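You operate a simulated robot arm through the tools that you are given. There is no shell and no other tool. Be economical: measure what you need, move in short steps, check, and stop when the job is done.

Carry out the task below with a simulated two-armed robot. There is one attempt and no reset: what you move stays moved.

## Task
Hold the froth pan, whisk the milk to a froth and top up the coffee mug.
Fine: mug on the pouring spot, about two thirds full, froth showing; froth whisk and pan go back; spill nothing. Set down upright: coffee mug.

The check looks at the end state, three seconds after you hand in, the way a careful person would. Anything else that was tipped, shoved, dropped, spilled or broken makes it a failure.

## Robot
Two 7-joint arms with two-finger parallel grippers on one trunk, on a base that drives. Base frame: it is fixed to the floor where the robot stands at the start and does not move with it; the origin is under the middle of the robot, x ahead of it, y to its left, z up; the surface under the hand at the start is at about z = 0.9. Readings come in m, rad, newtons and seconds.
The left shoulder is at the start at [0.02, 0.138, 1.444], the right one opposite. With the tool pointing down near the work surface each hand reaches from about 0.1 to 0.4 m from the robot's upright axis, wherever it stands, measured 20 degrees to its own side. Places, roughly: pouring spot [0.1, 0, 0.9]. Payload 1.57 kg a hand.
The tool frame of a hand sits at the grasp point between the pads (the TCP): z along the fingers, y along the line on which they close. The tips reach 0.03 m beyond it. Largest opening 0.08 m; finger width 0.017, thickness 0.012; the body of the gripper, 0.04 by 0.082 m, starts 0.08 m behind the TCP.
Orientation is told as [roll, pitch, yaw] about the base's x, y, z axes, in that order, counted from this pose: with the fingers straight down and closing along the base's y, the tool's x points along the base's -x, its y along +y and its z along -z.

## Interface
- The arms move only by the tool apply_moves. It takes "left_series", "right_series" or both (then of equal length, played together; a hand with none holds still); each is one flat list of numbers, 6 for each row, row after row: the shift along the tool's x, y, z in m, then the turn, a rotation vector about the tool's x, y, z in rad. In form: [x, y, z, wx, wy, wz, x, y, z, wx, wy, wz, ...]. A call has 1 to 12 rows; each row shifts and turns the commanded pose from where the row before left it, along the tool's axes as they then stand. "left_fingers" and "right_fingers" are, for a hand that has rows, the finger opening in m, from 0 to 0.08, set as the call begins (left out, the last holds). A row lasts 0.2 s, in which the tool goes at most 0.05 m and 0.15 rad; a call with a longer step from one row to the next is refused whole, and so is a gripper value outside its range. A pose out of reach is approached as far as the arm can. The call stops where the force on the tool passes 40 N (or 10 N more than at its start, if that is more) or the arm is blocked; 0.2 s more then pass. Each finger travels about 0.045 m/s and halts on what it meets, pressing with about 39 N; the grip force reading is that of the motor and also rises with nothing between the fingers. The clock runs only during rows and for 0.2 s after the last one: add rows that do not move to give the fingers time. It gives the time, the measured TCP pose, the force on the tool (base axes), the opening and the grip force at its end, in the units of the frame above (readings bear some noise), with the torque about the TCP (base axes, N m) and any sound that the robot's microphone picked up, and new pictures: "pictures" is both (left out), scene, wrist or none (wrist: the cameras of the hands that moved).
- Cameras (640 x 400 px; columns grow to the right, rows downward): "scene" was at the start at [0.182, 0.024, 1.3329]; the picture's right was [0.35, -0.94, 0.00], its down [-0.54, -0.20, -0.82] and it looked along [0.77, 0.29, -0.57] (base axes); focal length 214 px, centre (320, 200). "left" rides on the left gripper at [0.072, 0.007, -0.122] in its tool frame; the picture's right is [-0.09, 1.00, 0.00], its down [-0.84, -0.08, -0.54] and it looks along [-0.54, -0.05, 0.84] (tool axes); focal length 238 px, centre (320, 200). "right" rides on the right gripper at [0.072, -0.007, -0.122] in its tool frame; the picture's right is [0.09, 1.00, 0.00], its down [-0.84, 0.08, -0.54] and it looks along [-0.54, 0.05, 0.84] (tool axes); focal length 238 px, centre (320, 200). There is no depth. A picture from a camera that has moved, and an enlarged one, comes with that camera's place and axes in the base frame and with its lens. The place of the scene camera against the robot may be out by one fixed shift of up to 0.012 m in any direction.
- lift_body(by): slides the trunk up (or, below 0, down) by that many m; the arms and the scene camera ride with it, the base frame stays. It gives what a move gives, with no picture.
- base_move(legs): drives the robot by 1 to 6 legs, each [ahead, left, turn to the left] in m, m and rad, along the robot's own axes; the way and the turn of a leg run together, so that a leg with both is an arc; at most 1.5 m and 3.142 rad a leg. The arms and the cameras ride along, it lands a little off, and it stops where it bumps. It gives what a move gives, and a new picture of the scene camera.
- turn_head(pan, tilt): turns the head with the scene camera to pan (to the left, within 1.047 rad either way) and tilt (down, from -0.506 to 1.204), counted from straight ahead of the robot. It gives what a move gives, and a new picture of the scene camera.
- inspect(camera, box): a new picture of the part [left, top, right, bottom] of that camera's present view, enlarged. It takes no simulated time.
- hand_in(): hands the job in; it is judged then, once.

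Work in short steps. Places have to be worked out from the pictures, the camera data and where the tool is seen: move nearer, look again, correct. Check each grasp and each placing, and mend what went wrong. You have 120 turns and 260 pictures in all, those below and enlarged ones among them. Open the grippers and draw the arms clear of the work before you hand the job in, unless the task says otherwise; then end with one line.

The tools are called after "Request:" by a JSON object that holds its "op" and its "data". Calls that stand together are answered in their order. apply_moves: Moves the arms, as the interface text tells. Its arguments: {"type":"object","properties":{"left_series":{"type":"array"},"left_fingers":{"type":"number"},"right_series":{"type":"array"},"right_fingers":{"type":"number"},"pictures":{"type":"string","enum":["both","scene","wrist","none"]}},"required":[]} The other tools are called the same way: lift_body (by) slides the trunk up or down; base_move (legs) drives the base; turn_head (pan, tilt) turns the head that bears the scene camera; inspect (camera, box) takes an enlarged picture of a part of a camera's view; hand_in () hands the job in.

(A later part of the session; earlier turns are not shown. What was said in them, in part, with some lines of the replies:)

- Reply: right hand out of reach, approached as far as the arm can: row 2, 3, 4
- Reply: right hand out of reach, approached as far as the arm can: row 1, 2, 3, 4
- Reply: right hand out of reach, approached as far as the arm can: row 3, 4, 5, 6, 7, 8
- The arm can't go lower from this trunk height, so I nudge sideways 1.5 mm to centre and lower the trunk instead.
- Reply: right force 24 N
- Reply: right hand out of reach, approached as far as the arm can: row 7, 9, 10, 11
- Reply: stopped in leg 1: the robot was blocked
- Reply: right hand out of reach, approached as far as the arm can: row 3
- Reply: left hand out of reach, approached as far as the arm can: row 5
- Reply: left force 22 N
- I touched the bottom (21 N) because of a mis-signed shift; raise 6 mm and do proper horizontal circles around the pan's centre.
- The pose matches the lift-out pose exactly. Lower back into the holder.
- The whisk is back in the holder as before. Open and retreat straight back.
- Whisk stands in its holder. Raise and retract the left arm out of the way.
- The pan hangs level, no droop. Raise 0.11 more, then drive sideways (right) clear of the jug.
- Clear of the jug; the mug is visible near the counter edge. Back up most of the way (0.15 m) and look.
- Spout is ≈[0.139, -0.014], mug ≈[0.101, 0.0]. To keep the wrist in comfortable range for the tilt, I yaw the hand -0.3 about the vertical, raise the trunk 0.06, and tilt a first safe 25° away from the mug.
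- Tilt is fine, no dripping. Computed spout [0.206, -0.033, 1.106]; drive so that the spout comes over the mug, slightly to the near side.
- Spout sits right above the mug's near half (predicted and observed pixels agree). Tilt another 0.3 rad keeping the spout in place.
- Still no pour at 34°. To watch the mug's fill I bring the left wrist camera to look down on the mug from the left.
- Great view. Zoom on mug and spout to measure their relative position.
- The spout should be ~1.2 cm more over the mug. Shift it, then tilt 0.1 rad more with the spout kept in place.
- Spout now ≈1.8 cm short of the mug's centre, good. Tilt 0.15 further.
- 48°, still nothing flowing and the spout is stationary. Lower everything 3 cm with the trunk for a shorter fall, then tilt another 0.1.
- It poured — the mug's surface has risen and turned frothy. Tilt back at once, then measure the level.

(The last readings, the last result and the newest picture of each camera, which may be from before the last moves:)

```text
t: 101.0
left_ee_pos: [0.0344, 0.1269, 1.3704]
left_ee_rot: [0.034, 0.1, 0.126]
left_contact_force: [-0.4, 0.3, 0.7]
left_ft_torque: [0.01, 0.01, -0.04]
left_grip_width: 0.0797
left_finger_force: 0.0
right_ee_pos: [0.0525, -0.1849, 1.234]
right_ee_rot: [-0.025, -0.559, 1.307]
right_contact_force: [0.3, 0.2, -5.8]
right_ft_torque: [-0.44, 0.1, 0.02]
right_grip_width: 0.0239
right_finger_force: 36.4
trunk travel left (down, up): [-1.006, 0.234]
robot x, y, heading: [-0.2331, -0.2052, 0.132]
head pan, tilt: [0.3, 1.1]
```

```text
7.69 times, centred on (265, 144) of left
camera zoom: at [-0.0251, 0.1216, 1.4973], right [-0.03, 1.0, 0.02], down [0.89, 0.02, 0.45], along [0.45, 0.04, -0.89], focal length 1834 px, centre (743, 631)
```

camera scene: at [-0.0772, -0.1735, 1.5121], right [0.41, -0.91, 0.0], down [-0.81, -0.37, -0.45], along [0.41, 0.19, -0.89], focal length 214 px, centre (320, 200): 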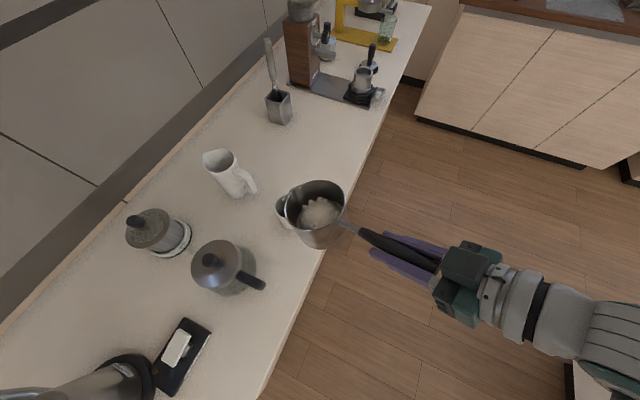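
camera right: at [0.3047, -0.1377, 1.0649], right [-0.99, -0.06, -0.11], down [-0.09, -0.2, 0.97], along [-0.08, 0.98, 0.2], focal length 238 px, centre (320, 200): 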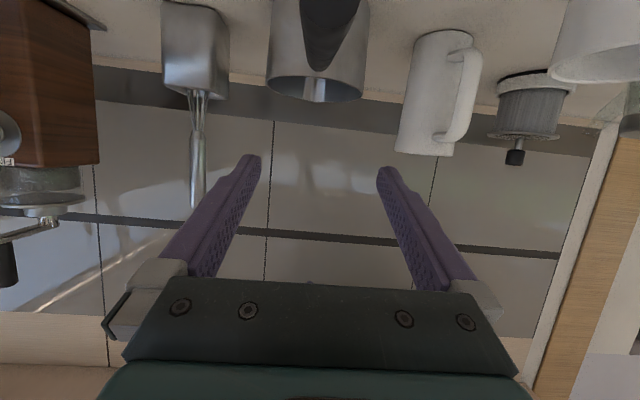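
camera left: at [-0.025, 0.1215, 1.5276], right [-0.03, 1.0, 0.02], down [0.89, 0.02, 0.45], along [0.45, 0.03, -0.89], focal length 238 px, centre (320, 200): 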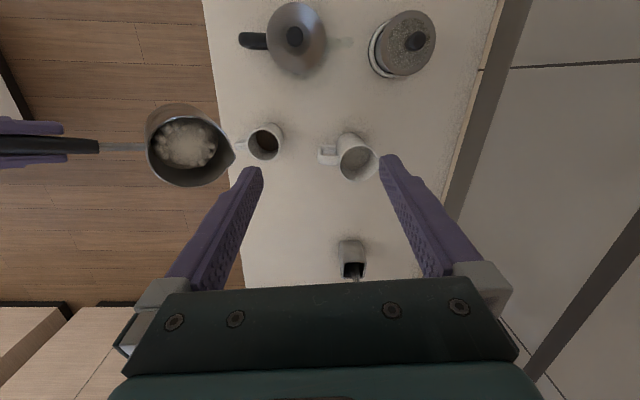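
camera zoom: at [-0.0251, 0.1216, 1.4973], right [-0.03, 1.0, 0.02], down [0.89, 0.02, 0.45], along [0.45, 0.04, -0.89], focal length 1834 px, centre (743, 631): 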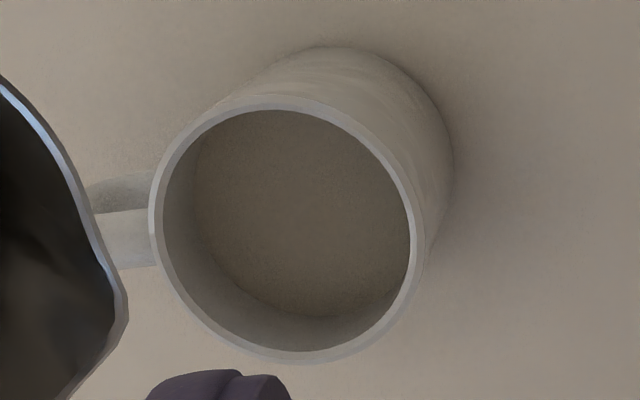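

Level: ~3.1 cm below the rim of a ~9.3 cm deep mug ⇒ about two thirds. Raise the trunk for clearance and tilt the pan back to level.

Request:
{"op": "lift_body", "data": {"by": 0.06}}

Request:
{"op": "apply_moves", "data": {"right_series": [0.0231, 0, 0.0065, 0, -0.1, 0, 0.0231, 0, 0.0065, 0, -0.1, 0, 0.0231, 0, 0.0065, 0, -0.1, 0, 0, 0, 0, 0, 0, 0], "pictures": "none"}}

Request:
{"op": "base_move", "data": {"legs": [[0.106, -0.045, 0]]}}

Request:
{"op": "inspect", "data": {"camera": "scene", "box": [200, 150, 360, 270]}}

Request:
{"op": "inspect", "data": {"camera": "left", "box": [100, 40, 340, 190]}}

```text
t: 102.0
left_ee_pos: [0.0337, 0.1269, 1.4293]
left_ee_rot: [0.032, 0.098, 0.127]
left_contact_force: [0.1, 0.5, -0.4]
left_ft_torque: [0.0, 0.0, 0.01]
left_grip_width: 0.0801
left_finger_force: 0.0
right_ee_pos: [0.0522, -0.1864, 1.2938]
right_ee_rot: [-0.024, -0.557, 1.307]
right_contact_force: [0.1, -0.2, -4.9]
right_ft_torque: [-0.37, 0.15, -0.05]
right_grip_width: 0.0237
right_finger_force: 35.9
trunk travel left (down, up): [-1.066, 0.174]
robot x, y, heading: [-0.235, -0.2077, 0.126]
head pan, tilt: [0.3, 1.1]
```

```text
t: 103.0
left_ee_pos: [0.0338, 0.1277, 1.4295]
left_ee_rot: [0.033, 0.099, 0.125]
left_contact_force: [-0.1, 0.2, -0.3]
left_ft_torque: [0.02, -0.01, 0.02]
left_grip_width: 0.0801
left_finger_force: 0.1
right_ee_pos: [0.0419, -0.2257, 1.2353]
right_ee_rot: [-0.031, -0.857, 1.316]
right_contact_force: [0.9, 1.1, -5.4]
right_ft_torque: [-0.55, 0.18, 0.01]
right_grip_width: 0.0241
right_finger_force: 35.7
trunk travel left (down, up): [-1.066, 0.174]
robot x, y, heading: [-0.2358, -0.2046, 0.128]
head pan, tilt: [0.3, 1.1]
```

```text
t: 104.3
left_ee_pos: [0.1433, 0.0959, 1.4298]
left_ee_rot: [0.033, 0.099, 0.129]
left_contact_force: [0.5, 0.4, 0.6]
left_ft_torque: [0.03, 0.01, -0.03]
left_grip_width: 0.0801
left_finger_force: 0.1
right_ee_pos: [0.1527, -0.257, 1.2346]
right_ee_rot: [-0.032, -0.858, 1.315]
right_contact_force: [-0.1, 0.6, -4.9]
right_ft_torque: [-0.61, 0.16, 0.01]
right_grip_width: 0.0235
right_finger_force: 36.0
trunk travel left (down, up): [-1.066, 0.174]
robot x, y, heading: [-0.1244, -0.2344, 0.128]
head pan, tilt: [0.3, 1.1]
camera scene: at [0.0336, -0.2046, 1.5421], right [0.42, -0.91, 0.0], down [-0.81, -0.37, -0.45], along [0.41, 0.19, -0.89], focal length 214 px, centre (320, 200)
```

scene: 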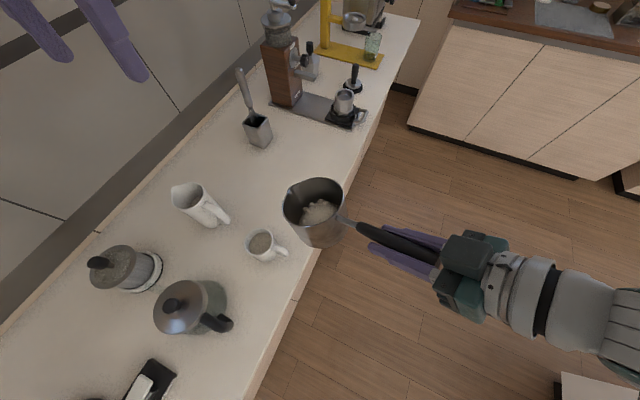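

```text
3.33 times, centred on (280, 210) of scene
camera zoom: at [0.0336, -0.2046, 1.5421], right [0.42, -0.91, 0.0], down [-0.81, -0.37, -0.45], along [0.41, 0.19, -0.89], focal length 715 px, centre (453, 167)
```

zoom: 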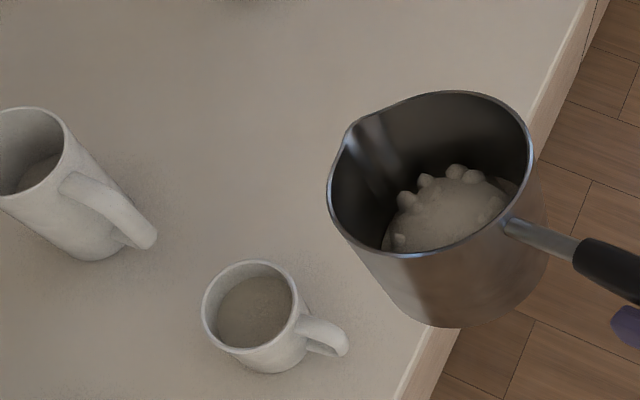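

```text
2.67 times, centred on (220, 115) of left
camera zoom: at [0.0855, 0.0905, 1.5572], right [-0.03, 1.0, 0.02], down [0.89, 0.02, 0.45], along [0.45, 0.04, -0.89], focal length 636 px, centre (587, 427)
```

zoom: 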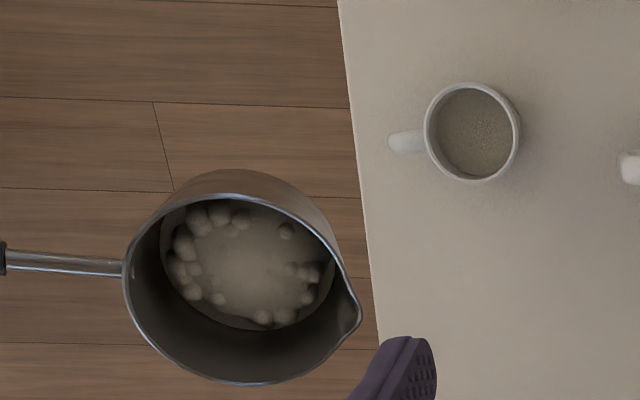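

Nothing spilled; the mug surface looks light and speckled. Zoom to confirm froth and level from this side.

Request:
{"op": "inspect", "data": {"camera": "left", "box": [255, 65, 300, 115]}}

Request:
{"op": "inspect", "data": {"camera": "scene", "box": [238, 220, 298, 270]}}

```text
8.00 times, centred on (278, 90) of left
camera zoom: at [0.0855, 0.0905, 1.5572], right [-0.03, 1.0, 0.02], down [0.89, 0.02, 0.45], along [0.45, 0.04, -0.89], focal length 1907 px, centre (660, 1080)
```

zoom: 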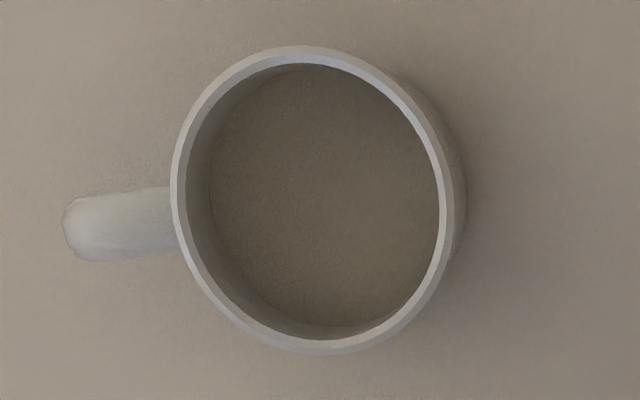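

```text
8.00 times, centred on (268, 245) of scene
camera zoom: at [0.0336, -0.2046, 1.5421], right [0.42, -0.91, 0.0], down [-0.81, -0.37, -0.45], along [0.41, 0.19, -0.89], focal length 1716 px, centre (736, -160)
```

zoom: 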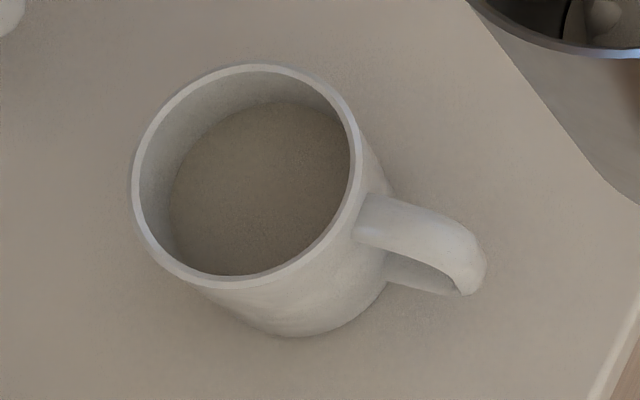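

I want to be sure froth shows; compare the texture of the pan's froth and the mug surface at high zoom.

Request:
{"op": "inspect", "data": {"camera": "left", "box": [268, 78, 284, 90]}}

Request:
{"op": "inspect", "data": {"camera": "left", "box": [155, 105, 235, 165]}}

```text
16.00 times, centred on (276, 84) of left
camera zoom: at [0.0855, 0.0905, 1.5572], right [-0.03, 1.0, 0.02], down [0.89, 0.02, 0.45], along [0.45, 0.04, -0.89], focal length 3814 px, centre (1024, 2056)
```

zoom: 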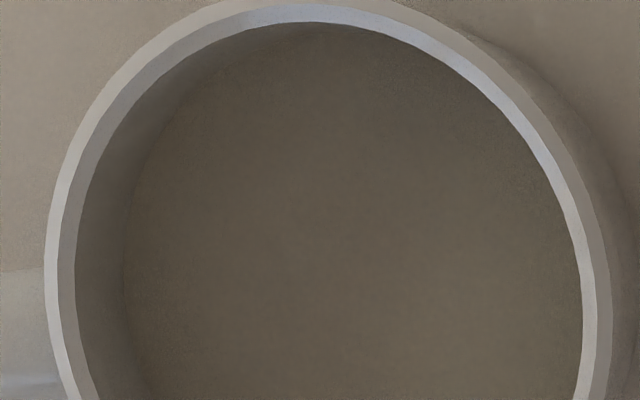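

```text
6.67 times, centred on (195, 135) of left
camera zoom: at [0.0855, 0.0905, 1.5572], right [-0.03, 1.0, 0.02], down [0.89, 0.02, 0.45], along [0.45, 0.04, -0.89], focal length 1589 px, centre (1153, 633)
```

zoom: 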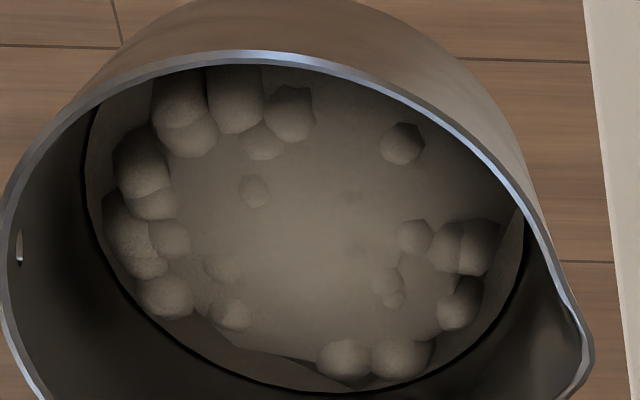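

The mug surface is flat and pale; the pan's froth stayed behind mostly. I'll go back and pour a very small extra amount so froth tops the mug, staying near two thirds. First return the spout over the mug.

Request:
{"op": "base_move", "data": {"legs": [[-0.106, 0.043, 0]]}}

Request:
{"op": "apply_moves", "data": {"right_series": [-0.0231, 0, -0.0065, 0, 0.1, 0, -0.0231, 0, -0.0065, 0, 0.1, 0, -0.0231, 0, -0.0065, 0, 0.1, 0, 0, 0, 0, 0, 0, 0], "pictures": "none"}}

Request:
{"op": "inspect", "data": {"camera": "left", "box": [140, 90, 300, 190]}}

```text
t: 105.5
left_ee_pos: [0.0328, 0.126, 1.4303]
left_ee_rot: [0.034, 0.099, 0.127]
left_contact_force: [-0.2, -0.9, 0.3]
left_ft_torque: [0.0, 0.0, 0.0]
left_grip_width: 0.0799
left_finger_force: 0.0
right_ee_pos: [0.0416, -0.2278, 1.2361]
right_ee_rot: [-0.031, -0.858, 1.318]
right_contact_force: [-0.4, 0.4, -5.2]
right_ft_torque: [-0.54, 0.17, 0.0]
right_grip_width: 0.024
right_finger_force: 35.7
trunk travel left (down, up): [-1.066, 0.174]
robot x, y, heading: [-0.2336, -0.2072, 0.131]
head pan, tilt: [0.3, 1.1]
camera scene: at [-0.0767, -0.1755, 1.5421], right [0.42, -0.91, 0.0], down [-0.81, -0.37, -0.45], along [0.41, 0.19, -0.89], focal length 214 px, centre (320, 200)
```

scene: 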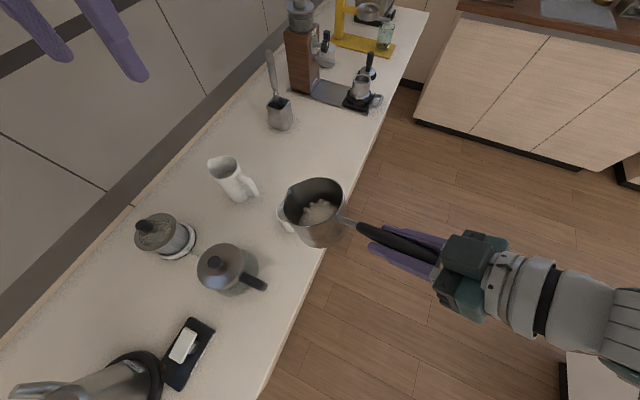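

```text
t: 106.5
left_ee_pos: [0.0324, 0.1255, 1.4284]
left_ee_rot: [0.033, 0.1, 0.127]
left_contact_force: [-0.6, 0.5, 0.0]
left_ft_torque: [0.01, -0.02, 0.0]
left_grip_width: 0.0802
left_finger_force: 0.1
right_ee_pos: [0.0491, -0.192, 1.2968]
right_ee_rot: [-0.024, -0.557, 1.306]
right_contact_force: [0.2, 0.2, -4.8]
right_ft_torque: [-0.39, 0.12, 0.0]
right_grip_width: 0.0237
right_finger_force: 35.6
trunk travel left (down, up): [-1.066, 0.174]
robot x, y, heading: [-0.2297, -0.2069, 0.129]
head pan, tilt: [0.3, 1.1]
```

```text
4.00 times, centred on (220, 140) of left
camera zoom: at [-0.0249, 0.1196, 1.5573], right [-0.03, 1.0, 0.02], down [0.89, 0.02, 0.45], along [0.45, 0.04, -0.89], focal length 953 px, centre (720, 440)
```

zoom: 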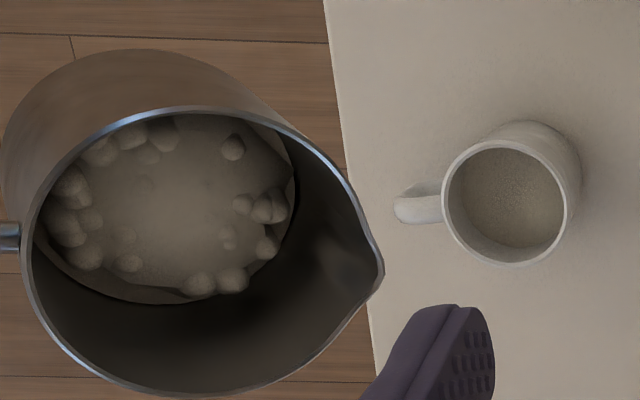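

The spout is ~1.2 cm farther off than before; correct it, lower the trunk 6 cm, and tilt back up to just where pouring began.

Request:
{"op": "apply_moves", "data": {"right_series": [-0.0098, 0.0033, 0.006, 0, 0, 0, -0.0231, 0, -0.0065, 0, 0.1, 0, -0.0174, 0, -0.005, 0, 0.075, 0, 0, 0, 0, 0, 0, 0], "pictures": "none"}}

Request:
{"op": "lift_body", "data": {"by": -0.06}}

Request:
{"op": "inspect", "data": {"camera": "left", "box": [140, 90, 300, 190]}}

```text
t: 107.5
left_ee_pos: [0.033, 0.125, 1.4288]
left_ee_rot: [0.033, 0.1, 0.127]
left_contact_force: [-0.4, 0.7, 0.1]
left_ft_torque: [-0.03, -0.02, 0.02]
left_grip_width: 0.0798
left_finger_force: 0.0
right_ee_pos: [0.0581, -0.151, 1.3269]
right_ee_rot: [-0.021, -0.38, 1.302]
right_contact_force: [0.8, -0.5, -5.6]
right_ft_torque: [-0.28, 0.06, 0.01]
right_grip_width: 0.0239
right_finger_force: 35.7
trunk travel left (down, up): [-1.066, 0.174]
robot x, y, heading: [-0.2308, -0.2065, 0.133]
head pan, tilt: [0.3, 1.1]
```

```text
t: 108.5
left_ee_pos: [0.0334, 0.1257, 1.3691]
left_ee_rot: [0.034, 0.1, 0.127]
left_contact_force: [-0.5, 0.3, -0.3]
left_ft_torque: [0.02, -0.01, 0.01]
left_grip_width: 0.0799
left_finger_force: 0.1
right_ee_pos: [0.0573, -0.1514, 1.2661]
right_ee_rot: [-0.023, -0.381, 1.303]
right_contact_force: [-0.1, 0.6, -5.6]
right_ft_torque: [-0.24, 0.08, 0.0]
right_grip_width: 0.0237
right_finger_force: 35.7
trunk travel left (down, up): [-1.006, 0.234]
robot x, y, heading: [-0.2327, -0.2061, 0.129]
head pan, tilt: [0.3, 1.1]
```

```text
4.00 times, centred on (220, 140) of left
camera zoom: at [-0.0249, 0.1196, 1.4973], right [-0.03, 1.0, 0.02], down [0.89, 0.02, 0.45], along [0.45, 0.04, -0.89], focal length 953 px, centre (720, 440)
```

zoom: 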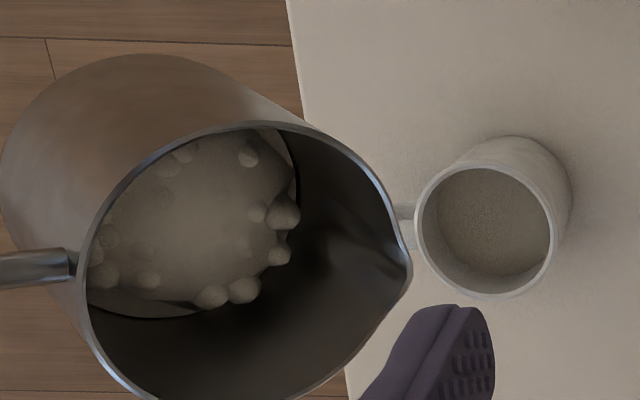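

Same geometry as the first pour. Tilt in small increments (0.06) and look.

Request:
{"op": "apply_moves", "data": {"right_series": [-0.0139, 0, -0.0039, 0, 0.06, 0], "pictures": "none"}}

Request:
{"op": "inspect", "data": {"camera": "left", "box": [180, 100, 300, 180]}}

```text
t: 108.9
left_ee_pos: [0.0329, 0.1249, 1.3686]
left_ee_rot: [0.033, 0.1, 0.128]
left_contact_force: [0.4, -0.4, 0.7]
left_ft_torque: [-0.01, -0.02, 0.02]
left_grip_width: 0.0798
left_finger_force: 0.0
right_ee_pos: [0.0608, -0.1406, 1.2778]
right_ee_rot: [-0.021, -0.319, 1.299]
right_contact_force: [-0.1, -0.2, -6.1]
right_ft_torque: [-0.23, 0.04, 0.01]
right_grip_width: 0.0241
right_finger_force: 35.4
trunk travel left (down, up): [-1.006, 0.234]
robot x, y, heading: [-0.2312, -0.2089, 0.128]
head pan, tilt: [0.3, 1.1]
```

```text
5.00 times, centred on (240, 140) of left
camera zoom: at [-0.0249, 0.1196, 1.4973], right [-0.03, 1.0, 0.02], down [0.89, 0.02, 0.45], along [0.45, 0.04, -0.89], focal length 1192 px, centre (720, 500)
```

zoom: 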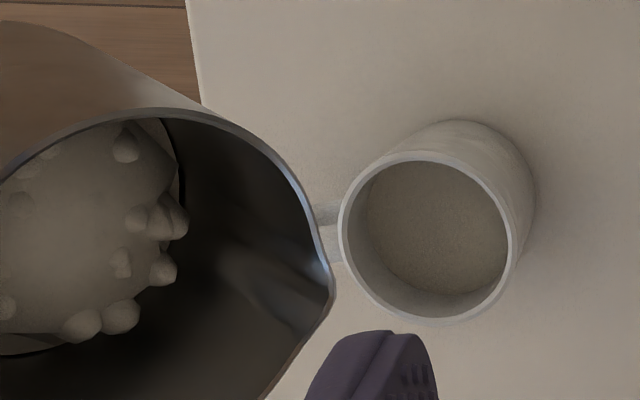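

No extra flow yet. A further 0.04.

Request:
{"op": "apply_moves", "data": {"right_series": [-0.0093, 0, -0.0026, 0, 0.04, 0], "pictures": "none"}}

Request:
{"op": "inspect", "data": {"camera": "left", "box": [180, 100, 300, 180]}}

```text
t: 109.3
left_ee_pos: [0.0339, 0.125, 1.3693]
left_ee_rot: [0.032, 0.1, 0.127]
left_contact_force: [-0.4, 0.1, 0.5]
left_ft_torque: [0.01, -0.03, -0.01]
left_grip_width: 0.0802
left_finger_force: 0.1
right_ee_pos: [0.0636, -0.1326, 1.282]
right_ee_rot: [-0.019, -0.282, 1.297]
right_contact_force: [0.1, -0.3, -4.2]
right_ft_torque: [-0.18, 0.04, -0.02]
right_grip_width: 0.0238
right_finger_force: 35.7
trunk travel left (down, up): [-1.006, 0.234]
robot x, y, heading: [-0.2303, -0.206, 0.132]
head pan, tilt: [0.3, 1.1]
```

```text
5.00 times, centred on (240, 140) of left
camera zoom: at [-0.0249, 0.1196, 1.4973], right [-0.03, 1.0, 0.02], down [0.89, 0.02, 0.45], along [0.45, 0.04, -0.89], focal length 1192 px, centre (720, 500)
```

zoom: 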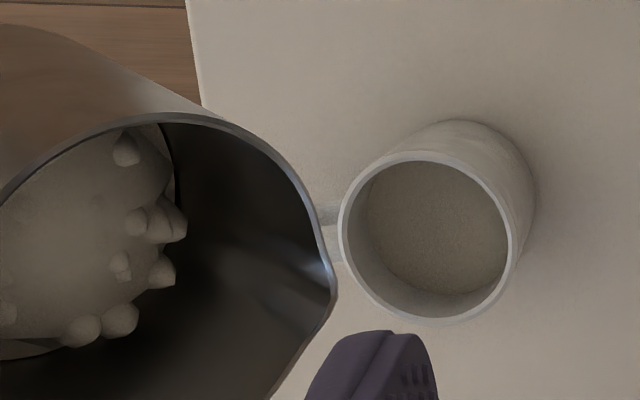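

Unchanged. Another 0.04 (just past the earlier maximum).

Request:
{"op": "apply_moves", "data": {"right_series": [-0.0093, 0, -0.0026, 0, 0.04, 0], "pictures": "none"}}

Request:
{"op": "inspect", "data": {"camera": "left", "box": [180, 100, 300, 180]}}

```text
t: 109.7
left_ee_pos: [0.0328, 0.1249, 1.3699]
left_ee_rot: [0.034, 0.099, 0.128]
left_contact_force: [-0.2, 0.8, -0.5]
left_ft_torque: [0.01, 0.01, 0.03]
left_grip_width: 0.0802
left_finger_force: 0.1
right_ee_pos: [0.0654, -0.1242, 1.2858]
right_ee_rot: [-0.022, -0.241, 1.297]
right_contact_force: [-0.3, 0.7, -4.2]
right_ft_torque: [-0.14, 0.07, -0.01]
right_grip_width: 0.0239
right_finger_force: 36.1
trunk travel left (down, up): [-1.006, 0.234]
robot x, y, heading: [-0.2332, -0.2099, 0.129]
head pan, tilt: [0.3, 1.1]
```

```text
5.00 times, centred on (240, 140) of left
camera zoom: at [-0.0249, 0.1196, 1.4973], right [-0.03, 1.0, 0.02], down [0.89, 0.02, 0.45], along [0.45, 0.04, -0.89], focal length 1192 px, centre (720, 500)
```

zoom: 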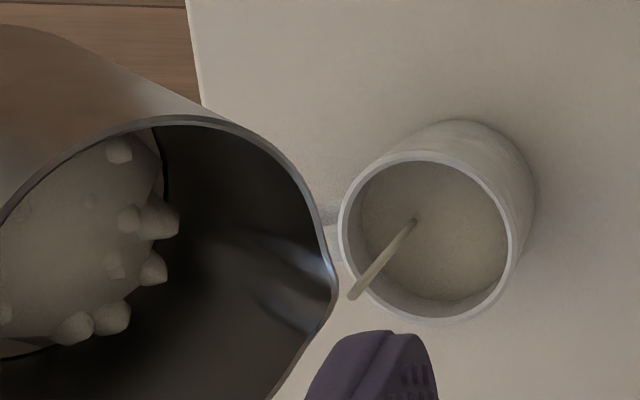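

A thin stream is flowing into the mug. Tilt back now.

Request:
{"op": "apply_moves", "data": {"right_series": [0.0325, 0, 0.0091, 0, -0.14, 0, 0.0325, 0, 0.0091, 0, -0.14, 0], "pictures": "none"}}

Request:
{"op": "inspect", "data": {"camera": "left", "box": [238, 118, 292, 170]}}

```text
t: 110.3
left_ee_pos: [0.0328, 0.1253, 1.369]
left_ee_rot: [0.034, 0.101, 0.128]
left_contact_force: [-0.1, -0.6, -0.7]
left_ft_torque: [0.0, 0.03, -0.01]
left_grip_width: 0.0801
left_finger_force: 0.1
right_ee_pos: [0.0518, -0.1779, 1.2485]
right_ee_rot: [-0.021, -0.523, 1.306]
right_contact_force: [0.6, 0.7, -3.8]
right_ft_torque: [-0.28, 0.08, -0.01]
right_grip_width: 0.0237
right_finger_force: 36.3
trunk travel left (down, up): [-1.006, 0.234]
robot x, y, heading: [-0.2318, -0.207, 0.132]
head pan, tilt: [0.3, 1.1]
```

```text
7.69 times, centred on (265, 144) of left
camera zoom: at [-0.0249, 0.1197, 1.4974], right [-0.03, 1.0, 0.02], down [0.89, 0.02, 0.45], along [0.45, 0.04, -0.89], focal length 1834 px, centre (743, 631)
```

zoom: 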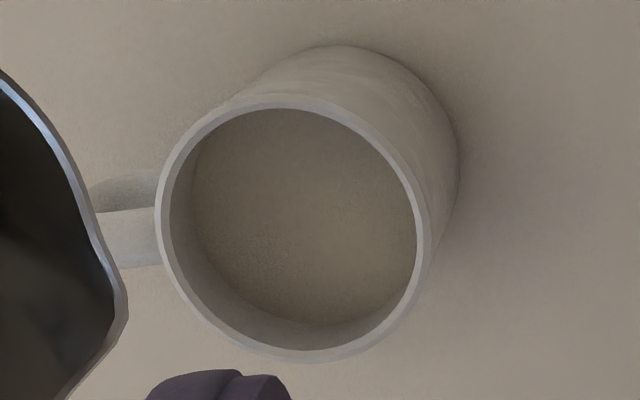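

Level is now ≈2.4 cm below the rim (~0.7 full), pale froth on top — stop here. Raise, tilt the pan back and drive clear of the mug.

Request:
{"op": "lift_body", "data": {"by": 0.06}}

Request:
{"op": "apply_moves", "data": {"right_series": [0.0231, 0, 0.0065, 0, -0.1, 0, 0.0231, 0, 0.0065, 0, -0.1, 0, 0.0231, 0, 0.0065, 0, -0.1, 0, 0, 0, 0, 0, 0, 0], "pictures": "none"}}

Request:
{"op": "base_move", "data": {"legs": [[0.106, -0.055, 0]]}}

Request:
{"op": "apply_moves", "data": {"right_series": [0, 0, 0, 0, -0.094, 0, 0, 0, 0, 0, -0.094, 0, 0, 0, 0, 0, -0.094, 0, 0, 0, 0, 0, -0.094, 0, 0, 0, 0, -0.0931, -0.0021, -0.0363, 0, 0, 0, -0.0931, -0.0021, -0.0363, 0, 0, 0, -0.0931, -0.0021, -0.0363, 0, 0, 0, 0, 0, 0], "pictures": "scene"}}

Request:
{"op": "inspect", "data": {"camera": "scene", "box": [200, 150, 360, 270]}}

```text
t: 111.3
left_ee_pos: [0.0333, 0.1252, 1.4292]
left_ee_rot: [0.033, 0.098, 0.128]
left_contact_force: [0.1, 0.5, 0.1]
left_ft_torque: [0.0, -0.01, 0.0]
left_grip_width: 0.08
left_finger_force: 0.1
right_ee_pos: [0.0502, -0.178, 1.3091]
right_ee_rot: [-0.025, -0.519, 1.306]
right_contact_force: [-0.3, -0.1, -4.5]
right_ft_torque: [-0.32, 0.13, 0.0]
right_grip_width: 0.024
right_finger_force: 36.6
trunk travel left (down, up): [-1.066, 0.174]
robot x, y, heading: [-0.2316, -0.2019, 0.132]
head pan, tilt: [0.3, 1.1]
```

```text
t: 112.3
left_ee_pos: [0.0335, 0.1252, 1.428]
left_ee_rot: [0.034, 0.101, 0.128]
left_contact_force: [-0.3, 0.1, 0.5]
left_ft_torque: [-0.01, -0.01, 0.05]
left_grip_width: 0.0801
left_finger_force: 0.0
right_ee_pos: [0.0398, -0.2234, 1.2519]
right_ee_rot: [-0.032, -0.819, 1.315]
right_contact_force: [-0.1, 0.0, -4.8]
right_ft_torque: [-0.54, 0.15, 0.02]
right_grip_width: 0.0236
right_finger_force: 36.0
trunk travel left (down, up): [-1.066, 0.174]
robot x, y, heading: [-0.2319, -0.2069, 0.131]
head pan, tilt: [0.3, 1.1]
```

```text
t: 113.5
left_ee_pos: [0.1444, 0.0835, 1.4294]
left_ee_rot: [0.033, 0.1, 0.128]
left_contact_force: [0.8, -0.8, 0.1]
left_ft_torque: [0.02, 0.02, 0.01]
left_grip_width: 0.0799
left_finger_force: 0.1
right_ee_pos: [0.1509, -0.2631, 1.2528]
right_ee_rot: [-0.031, -0.818, 1.316]
right_contact_force: [-0.8, 0.3, -4.4]
right_ft_torque: [-0.53, 0.14, -0.01]
right_grip_width: 0.0238
right_finger_force: 36.4
trunk travel left (down, up): [-1.066, 0.174]
robot x, y, heading: [-0.1188, -0.2487, 0.131]
head pan, tilt: [0.3, 1.1]
camera scene: at [0.0346, -0.2167, 1.5421], right [0.42, -0.91, 0.0], down [-0.81, -0.37, -0.45], along [0.41, 0.19, -0.89], focal length 214 px, centre (320, 200)
```

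scene: 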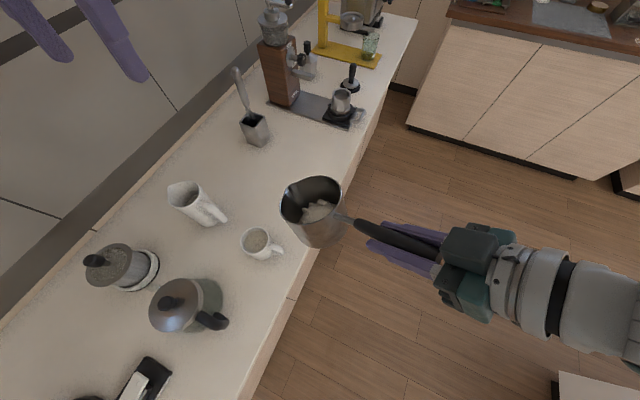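

```text
t: 115.3
left_ee_pos: [0.1446, 0.0853, 1.4289]
left_ee_rot: [0.033, 0.098, 0.127]
left_contact_force: [-0.7, -0.8, -0.4]
left_ft_torque: [-0.01, 0.02, 0.01]
left_grip_width: 0.0802
left_finger_force: 0.1
right_ee_pos: [0.1513, -0.2628, 1.2525]
right_ee_rot: [-0.055, -1.194, 1.646]
right_contact_force: [-0.1, 0.4, -5.0]
right_ft_torque: [-0.77, 0.01, -0.01]
right_grip_width: 0.0237
right_finger_force: 35.7
trunk travel left (down, up): [-1.066, 0.174]
robot x, y, heading: [-0.1197, -0.2485, 0.13]
head pan, tilt: [0.3, 1.1]
camera scene: at [0.0346, -0.2167, 1.5421], right [0.42, -0.91, 0.0], down [-0.81, -0.37, -0.45], along [0.41, 0.19, -0.89], focal length 214 px, centre (320, 200)
```

scene: 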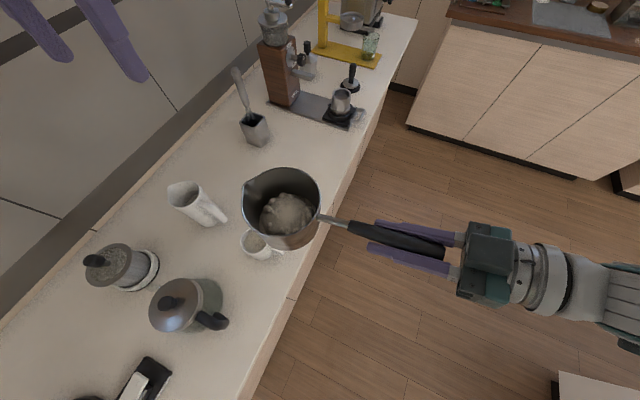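

```text
3.33 times, centred on (280, 210) of scene
camera zoom: at [0.0346, -0.2167, 1.5421], right [0.42, -0.91, 0.0], down [-0.81, -0.37, -0.45], along [0.41, 0.19, -0.89], focal length 715 px, centre (453, 167)
```

zoom: 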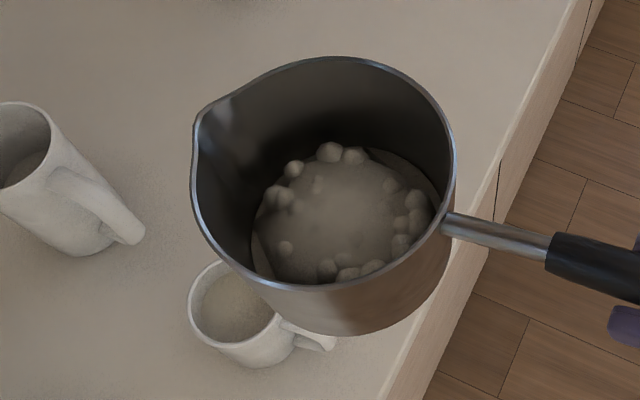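

Pan is level again and nothing spilled. Drive back: first ahead, then left to the pan's old place.

Request:
{"op": "base_move", "data": {"legs": [[0.1477, -0.0193, 0], [0.0369, 0.2826, 0]]}}

```text
t: 117.8
left_ee_pos: [0.2938, 0.255, 1.4296]
left_ee_rot: [0.032, 0.1, 0.126]
left_contact_force: [0.2, 0.6, -0.4]
left_ft_torque: [0.02, -0.03, 0.02]
left_grip_width: 0.0801
left_finger_force: 0.1
right_ee_pos: [0.2978, -0.0929, 1.2524]
right_ee_rot: [-0.053, -1.194, 1.644]
right_contact_force: [-0.1, 0.5, -5.4]
right_ft_torque: [-0.77, -0.06, 0.0]
right_grip_width: 0.0238
right_finger_force: 36.0
trunk travel left (down, up): [-1.066, 0.174]
robot x, y, heading: [0.0271, -0.0801, 0.129]
head pan, tilt: [0.3, 1.1]
stopped in leg 2: the robot was blocked; the commanded pose is now the measured one
camera scene: at [0.1823, -0.0456, 1.5421], right [0.42, -0.91, 0.0], down [-0.81, -0.37, -0.45], along [0.41, 0.19, -0.89], focal length 214 px, centre (320, 200)
```

scene: 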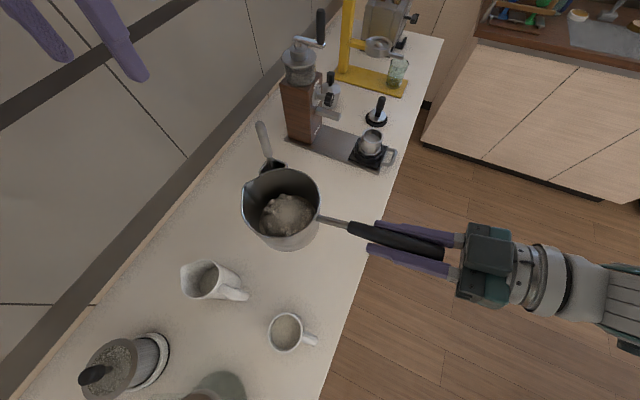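

Blocked — probably the left elbow against the wall with its changed posture. Restore the left arm's earlier posture, then try again.

Request:
{"op": "apply_moves", "data": {"left_series": [0, 0, 0, 0, -0.15, 0, 0, 0, 0, 0, -0.15, 0, 0, 0, 0, 0, -0.15, 0, 0, 0, 0, 0, -0.15, 0, -0.015, -0.0088, -0.03, 0, 0, 0, -0.015, -0.0088, -0.03, 0, 0, 0, -0.015, -0.0088, -0.03, 0, 0, 0], "pictures": "wrist"}}

Request:
{"op": "base_move", "data": {"legs": [[0.0, 0.06, 0]]}}

```text
t: 119.4
left_ee_pos: [0.2929, 0.2241, 1.5293]
left_ee_rot: [0.035, -0.5, 0.106]
left_contact_force: [-0.2, -0.8, -0.5]
left_ft_torque: [-0.01, -0.02, -0.02]
left_grip_width: 0.0797
left_finger_force: 0.1
right_ee_pos: [0.2978, -0.0931, 1.2531]
right_ee_rot: [-0.051, -1.199, 1.644]
right_contact_force: [0.7, 1.2, -5.3]
right_ft_torque: [-0.76, -0.04, 0.0]
right_grip_width: 0.0239
right_finger_force: 35.8
trunk travel left (down, up): [-1.066, 0.174]
robot x, y, heading: [0.0248, -0.0729, 0.128]
head pan, tilt: [0.3, 1.1]
camera left: at [0.1723, 0.2128, 1.6012], right [-0.04, 1.0, 0.08], down [0.48, -0.05, 0.87], along [0.87, 0.07, -0.48], focal length 238 px, centre (320, 200)
```

left: 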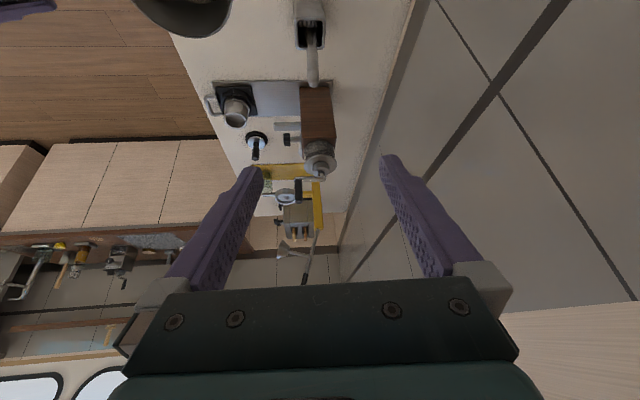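

```text
t: 120.3
left_ee_pos: [0.2914, 0.223, 1.5282]
left_ee_rot: [0.039, -0.502, 0.099]
left_contact_force: [-0.8, 0.5, -0.2]
left_ft_torque: [0.0, 0.01, -0.03]
left_grip_width: 0.0796
left_finger_force: 0.2
right_ee_pos: [0.2949, -0.0951, 1.2516]
right_ee_rot: [-0.054, -1.191, 1.64]
right_contact_force: [0.1, -0.1, -4.9]
right_ft_torque: [-0.74, 0.02, 0.01]
right_grip_width: 0.024
right_finger_force: 35.5
trunk travel left (down, up): [-1.066, 0.174]
robot x, y, heading: [0.0271, -0.0762, 0.127]
head pan, tilt: [0.3, 1.1]
stopped in leg 1: the robot was blocked; the commanded pose is now the measured one
camera scene: at [0.1799, -0.0459, 1.5419], right [0.41, -0.91, 0.0], down [-0.81, -0.36, -0.45], along [0.41, 0.19, -0.89], focal length 214 px, centre (320, 200)
```

scene: 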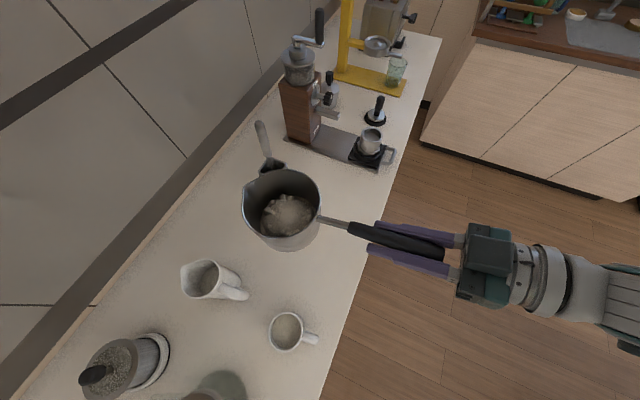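

The left wrist picture shows a wall cabinet at this height — the trunk is 9 cm higher than when I left. Lower the trunk by 0.10 m and continue.

Request:
{"op": "lift_body", "data": {"by": -0.1}}

Request:
{"op": "base_move", "data": {"legs": [[0.015, 0.06, 0], [0.0045, 0.055, 0]]}}

```text
t: 121.6
left_ee_pos: [0.2915, 0.2234, 1.4289]
left_ee_rot: [0.035, -0.5, 0.099]
left_contact_force: [0.7, 0.8, -0.2]
left_ft_torque: [0.03, 0.01, -0.03]
left_grip_width: 0.0802
left_finger_force: 0.0
right_ee_pos: [0.2954, -0.0926, 1.1526]
right_ee_rot: [-0.052, -1.196, 1.639]
right_contact_force: [0.5, -0.8, -5.0]
right_ft_torque: [-0.72, -0.01, -0.03]
right_grip_width: 0.0238
right_finger_force: 35.5
trunk travel left (down, up): [-0.966, 0.274]
robot x, y, heading: [0.0271, -0.0782, 0.123]
head pan, tilt: [0.3, 1.1]
```

```text
t: 123.3
left_ee_pos: [0.2989, 0.3268, 1.4284]
left_ee_rot: [0.041, -0.503, 0.095]
left_contact_force: [0.6, -0.2, -0.3]
left_ft_torque: [-0.02, 0.0, 0.01]
left_grip_width: 0.08
left_finger_force: 0.0
right_ee_pos: [0.2999, 0.0055, 1.1497]
right_ee_rot: [-0.052, -1.186, 1.637]
right_contact_force: [0.6, 0.6, -4.2]
right_ft_torque: [-0.75, -0.01, -0.01]
right_grip_width: 0.024
right_finger_force: 35.9
trunk travel left (down, up): [-0.966, 0.274]
robot x, y, heading: [0.0322, 0.029, 0.116]
head pan, tilt: [0.3, 1.1]
stopped in leg 2: the robot was blocked; the commanded pose is now the measured one
camera scene: at [0.1859, 0.0566, 1.4413], right [0.41, -0.91, 0.0], down [-0.81, -0.36, -0.45], along [0.41, 0.18, -0.89], focal length 214 px, centre (320, 200)
```

scene: 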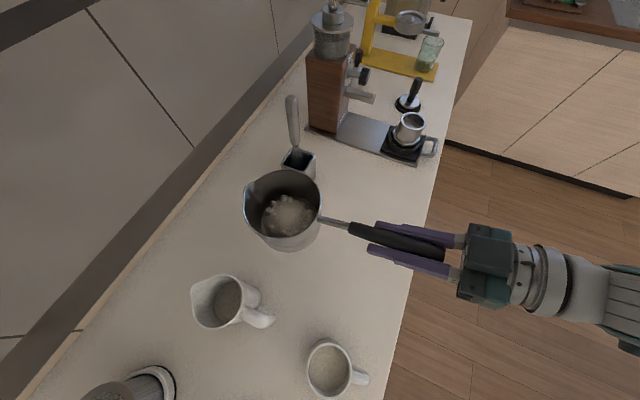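

Nearly there: 1.6 cm short in y, which the arm can cover. Shift it, correct the pitch slightly and lower.

Request:
{"op": "apply_moves", "data": {"right_series": [-0.006, -0.0014, 0.0153, 0, -0.012, 0, 0, 0, 0, 0, 0, 0], "pictures": "none"}}

Request:
{"op": "lift_body", "data": {"by": -0.125}}

Request:
{"op": "inspect", "data": {"camera": "scene", "box": [200, 130, 480, 330]}}

Request:
{"op": "inspect", "data": {"camera": "right", "box": [160, 0, 480, 240]}}

```text
t: 123.9
left_ee_pos: [0.2983, 0.3277, 1.4308]
left_ee_rot: [0.041, -0.503, 0.096]
left_contact_force: [-0.2, 0.2, 0.3]
left_ft_torque: [-0.01, -0.01, -0.01]
left_grip_width: 0.08
left_finger_force: 0.1
right_ee_pos: [0.3013, 0.0234, 1.151]
right_ee_rot: [-0.056, -1.198, 1.637]
right_contact_force: [-0.2, -0.8, -4.7]
right_ft_torque: [-0.76, 0.01, 0.01]
right_grip_width: 0.0237
right_finger_force: 36.0
trunk travel left (down, up): [-0.966, 0.274]
robot x, y, heading: [0.0298, 0.0227, 0.118]
head pan, tilt: [0.3, 1.1]
```

```text
t: 125.4
left_ee_pos: [0.3003, 0.3282, 1.3034]
left_ee_rot: [0.041, -0.502, 0.097]
left_contact_force: [0.4, -0.1, -0.3]
left_ft_torque: [0.01, 0.01, 0.0]
left_grip_width: 0.0799
left_finger_force: 0.0
right_ee_pos: [0.3024, 0.0239, 1.0269]
right_ee_rot: [-0.058, -1.199, 1.64]
right_contact_force: [-1.0, -0.4, -4.6]
right_ft_torque: [-0.74, 0.03, 0.01]
right_grip_width: 0.024
right_finger_force: 36.1
trunk travel left (down, up): [-0.841, 0.399]
robot x, y, heading: [0.0312, 0.03, 0.122]
head pan, tilt: [0.3, 1.1]
```

```text
2.00 times, centred on (340, 230) of scene
camera zoom: at [0.1865, 0.0566, 1.3167], right [0.41, -0.91, 0.01], down [-0.81, -0.37, -0.45], along [0.42, 0.18, -0.89], focal length 429 px, centre (280, 140)
```

zoom: 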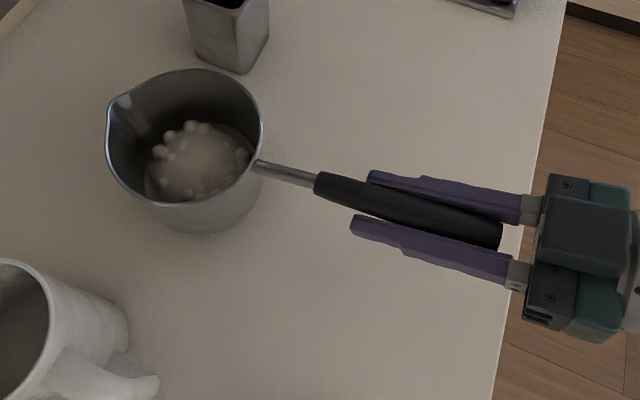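

```text
1.67 times, centred on (320, 120) of right
camera zoom: at [0.3133, -0.1169, 1.0039], right [-0.99, -0.05, -0.11], down [-0.1, -0.2, 0.97], along [-0.07, 0.98, 0.2], focal length 397 px, centre (320, 333)
```

zoom: 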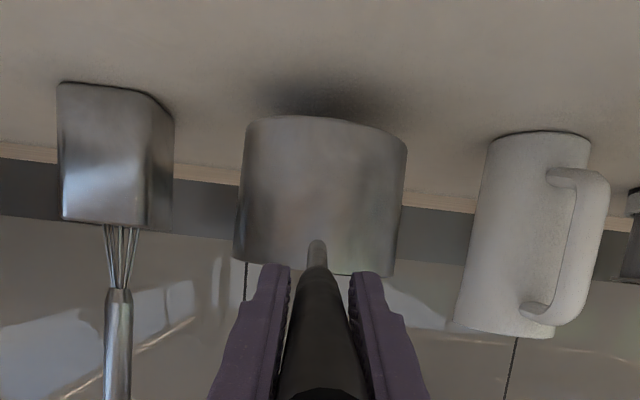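

Pan is over its old place. Lower the last 3 cm, ending in a small step until contact.

Request:
{"op": "lift_body", "data": {"by": -0.029}}

Request:
{"op": "lift_body", "data": {"by": -0.002}}

```text
t: 126.2
left_ee_pos: [0.2993, 0.3271, 1.2751]
left_ee_rot: [0.041, -0.503, 0.096]
left_contact_force: [-0.5, -1.7, 0.0]
left_ft_torque: [0.0, -0.01, -0.02]
left_grip_width: 0.0801
left_finger_force: 0.1
right_ee_pos: [0.3039, 0.0251, 0.9998]
right_ee_rot: [-0.06, -1.206, 1.642]
right_contact_force: [-0.2, 1.7, 3.0]
right_ft_torque: [1.27, -0.03, -0.06]
right_grip_width: 0.0236
right_finger_force: 35.7
trunk travel left (down, up): [-0.812, 0.428]
robot x, y, heading: [0.0291, 0.0273, 0.115]
head pan, tilt: [0.3, 1.1]
```

```text
t: 126.7
left_ee_pos: [0.3003, 0.3285, 1.2742]
left_ee_rot: [0.044, -0.504, 0.098]
left_contact_force: [-1.0, 0.3, 0.4]
left_ft_torque: [-0.01, -0.01, -0.01]
left_grip_width: 0.0801
left_finger_force: 0.0
right_ee_pos: [0.3036, 0.0237, 0.9991]
right_ee_rot: [-0.059, -1.202, 1.642]
right_contact_force: [-0.3, -0.8, 6.2]
right_ft_torque: [1.14, 0.03, 0.11]
right_grip_width: 0.0239
right_finger_force: 35.8
trunk travel left (down, up): [-0.81, 0.43]
robot x, y, heading: [0.0321, 0.0269, 0.119]
head pan, tilt: [0.3, 1.1]
```

Contact at the far edge; the handle side is ≈2 mm high. One more 2 mm, then release.

Request:
{"op": "lift_body", "data": {"by": -0.002}}

Request:
{"op": "apply_moves", "data": {"right_series": [0, 0, 0, 0, 0, 0, 0, 0, 0, 0, 0, 0, 0, 0, 0, 0, 0, 0, 0, 0, 0, 0, 0, 0, 0, 0, 0, 0, 0, 0], "right_fingers": 0.08, "pictures": "both"}}

```text
t: 127.2
left_ee_pos: [0.2991, 0.3277, 1.2716]
left_ee_rot: [0.042, -0.504, 0.095]
left_contact_force: [0.6, -0.5, 0.1]
left_ft_torque: [0.01, 0.03, 0.02]
left_grip_width: 0.0801
left_finger_force: 0.0
right_ee_pos: [0.3036, 0.0232, 0.9945]
right_ee_rot: [-0.062, -1.202, 1.642]
right_contact_force: [-0.6, -6.7, 15.1]
right_ft_torque: [0.84, 0.02, 0.11]
right_grip_width: 0.0234
right_finger_force: 35.4
trunk travel left (down, up): [-0.808, 0.432]
robot x, y, heading: [0.0304, 0.0313, 0.121]
head pan, tilt: [0.3, 1.1]
```

```text
t: 128.4
left_ee_pos: [0.3005, 0.3275, 1.2711]
left_ee_rot: [0.041, -0.503, 0.097]
left_contact_force: [-0.5, 0.1, -0.8]
left_ft_torque: [-0.01, -0.01, 0.0]
left_grip_width: 0.0799
left_finger_force: 0.1
right_ee_pos: [0.3024, 0.0233, 0.9937]
right_ee_rot: [-0.059, -1.203, 1.64]
right_contact_force: [-0.8, 0.1, 0.0]
right_ft_torque: [-0.03, -0.02, -0.01]
right_grip_width: 0.08
right_finger_force: 0.1
trunk travel left (down, up): [-0.808, 0.432]
robot x, y, heading: [0.0289, 0.0307, 0.119]
head pan, tilt: [0.3, 1.1]
camera scene: at [0.1865, 0.0566, 1.284], right [0.41, -0.91, 0.0], down [-0.81, -0.36, -0.45], along [0.42, 0.18, -0.89], focal length 214 px, centre (320, 200)
camera right: at [0.3132, -0.1166, 0.9711], right [-0.99, -0.05, -0.11], down [-0.1, -0.2, 0.97], along [-0.07, 0.98, 0.2], focal length 238 px, centre (320, 200)
```

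scene: 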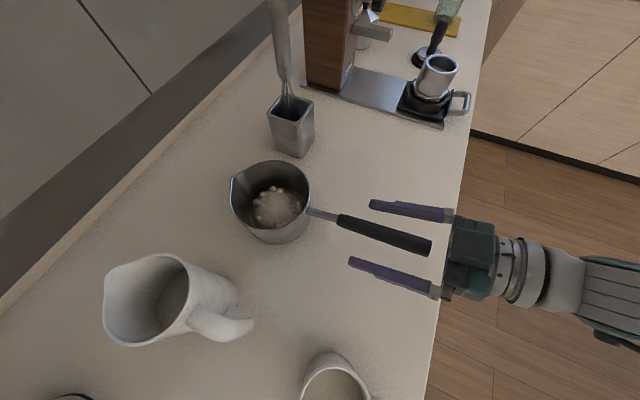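
right: 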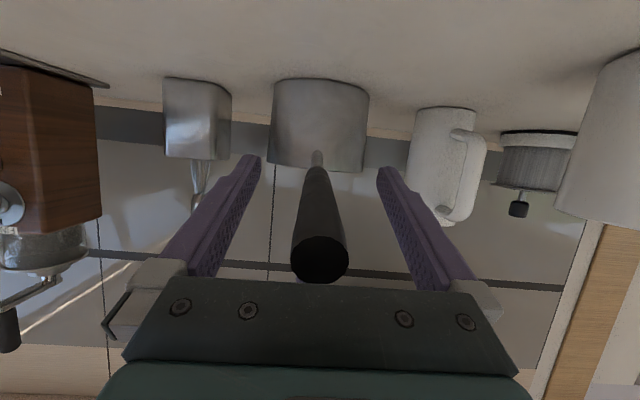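

Pan rests in its old place, released. Lift straight up and take final views.

Request:
{"op": "lift_body", "data": {"by": 0.14}}

Request:
{"op": "base_move", "data": {"legs": [[0, -0.1, 0]]}}

Request:
{"op": "turn_head", "data": {"pan": 0.3, "tilt": 1.2}}

```text
t: 130.1
left_ee_pos: [0.2988, 0.328, 1.4116]
left_ee_rot: [0.041, -0.502, 0.096]
left_contact_force: [0.2, 0.3, 0.4]
left_ft_torque: [-0.02, 0.01, -0.01]
left_grip_width: 0.0802
left_finger_force: 0.0
right_ee_pos: [0.3027, 0.0225, 1.1344]
right_ee_rot: [-0.056, -1.199, 1.638]
right_contact_force: [-0.5, -0.1, 1.0]
right_ft_torque: [0.0, -0.01, 0.0]
right_grip_width: 0.08
right_finger_force: 0.0
trunk travel left (down, up): [-0.948, 0.292]
robot x, y, heading: [0.0304, 0.0295, 0.119]
head pan, tilt: [0.3, 1.1]
```

```text
t: 131.2
left_ee_pos: [0.3106, 0.2296, 1.4135]
left_ee_rot: [0.047, -0.502, 0.092]
left_contact_force: [0.2, 0.5, -0.3]
left_ft_torque: [0.05, 0.03, 0.02]
left_grip_width: 0.0802
left_finger_force: 0.1
right_ee_pos: [0.314, -0.0729, 1.1347]
right_ee_rot: [-0.056, -1.205, 1.637]
right_contact_force: [-0.5, -0.6, 0.6]
right_ft_torque: [0.02, 0.0, -0.06]
right_grip_width: 0.0802
right_finger_force: 0.1
trunk travel left (down, up): [-0.948, 0.292]
robot x, y, heading: [0.0431, -0.0732, 0.121]
head pan, tilt: [0.3, 1.1]
camera scene: at [0.198, -0.0408, 1.4242], right [0.41, -0.91, 0.0], down [-0.81, -0.36, -0.45], along [0.41, 0.18, -0.89], focal length 214 px, centre (320, 200)
```

scene: 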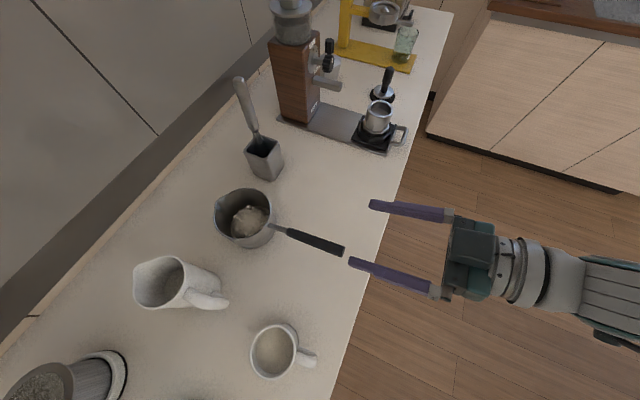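

```text
t: 131.9
left_ee_pos: [0.3109, 0.2306, 1.4124]
left_ee_rot: [0.047, -0.503, 0.093]
left_contact_force: [-0.7, 0.2, -0.8]
left_ft_torque: [0.03, 0.04, 0.0]
left_grip_width: 0.0801
left_finger_force: 0.0
right_ee_pos: [0.313, -0.0729, 1.1343]
right_ee_rot: [-0.056, -1.203, 1.638]
right_contact_force: [-0.3, 0.1, 1.2]
right_ft_torque: [-0.02, -0.03, 0.02]
right_grip_width: 0.0797
right_finger_force: 0.2
trunk travel left (down, up): [-0.948, 0.292]
robot x, y, heading: [0.0417, -0.0696, 0.116]
head pan, tilt: [0.3, 1.201]
camera scene: at [0.1914, -0.0437, 1.4182], right [0.41, -0.91, 0.0], down [-0.85, -0.38, -0.36], along [0.33, 0.15, -0.93], focal length 214 px, centre (320, 200)
```

scene: 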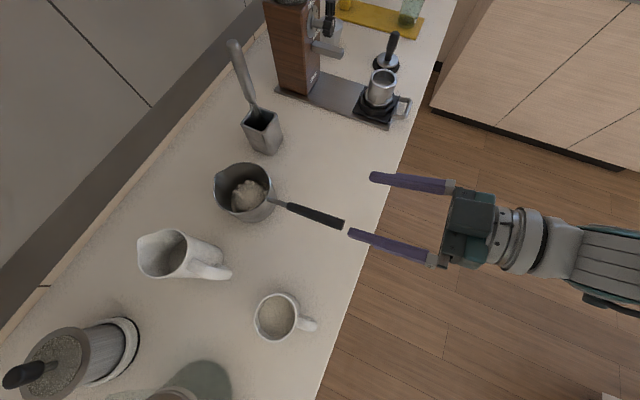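

Everything is in place; a last close look at the mug and counter.

Request:
{"op": "inspect", "data": {"camera": "scene", "box": [220, 270, 340, 360]}}

Request:
{"op": "inspect", "data": {"camera": "scene", "box": [190, 30, 360, 240]}}

```text
4.44 times, centred on (280, 315) of scene
camera zoom: at [0.1914, -0.0437, 1.4182], right [0.41, -0.91, 0.0], down [-0.85, -0.38, -0.36], along [0.33, 0.15, -0.93], focal length 953 px, centre (498, -311)
```

zoom: 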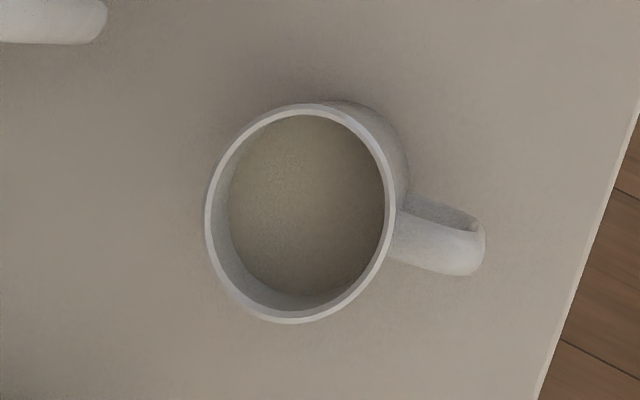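

```text
1.90 times, centred on (275, 135) of scene
camera zoom: at [0.1914, -0.0437, 1.4182], right [0.41, -0.91, 0.0], down [-0.85, -0.38, -0.36], along [0.33, 0.15, -0.93], focal length 408 px, centre (406, 324)
```

zoom: 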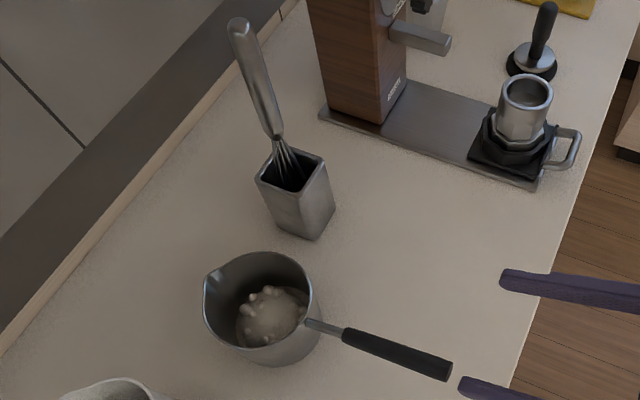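

The mug stands upright on the spot, about two thirds to 70% full with a pale, froth-like surface. The whisk and pan are back, the counter is clean and both hands are open and clear, so I hand in.

Request:
{"op": "hand_in", "data": {}}

```text
The job is handed in.
```

I handed the job in with the mug upright on the pouring spot, about 70–75% full by my reading (slightly over two thirds). The froth is less certain: the surface is flat and pale, with none of the bubbles still sitting in the pan. The whisk and pan are back in their places, and I saw no spills.
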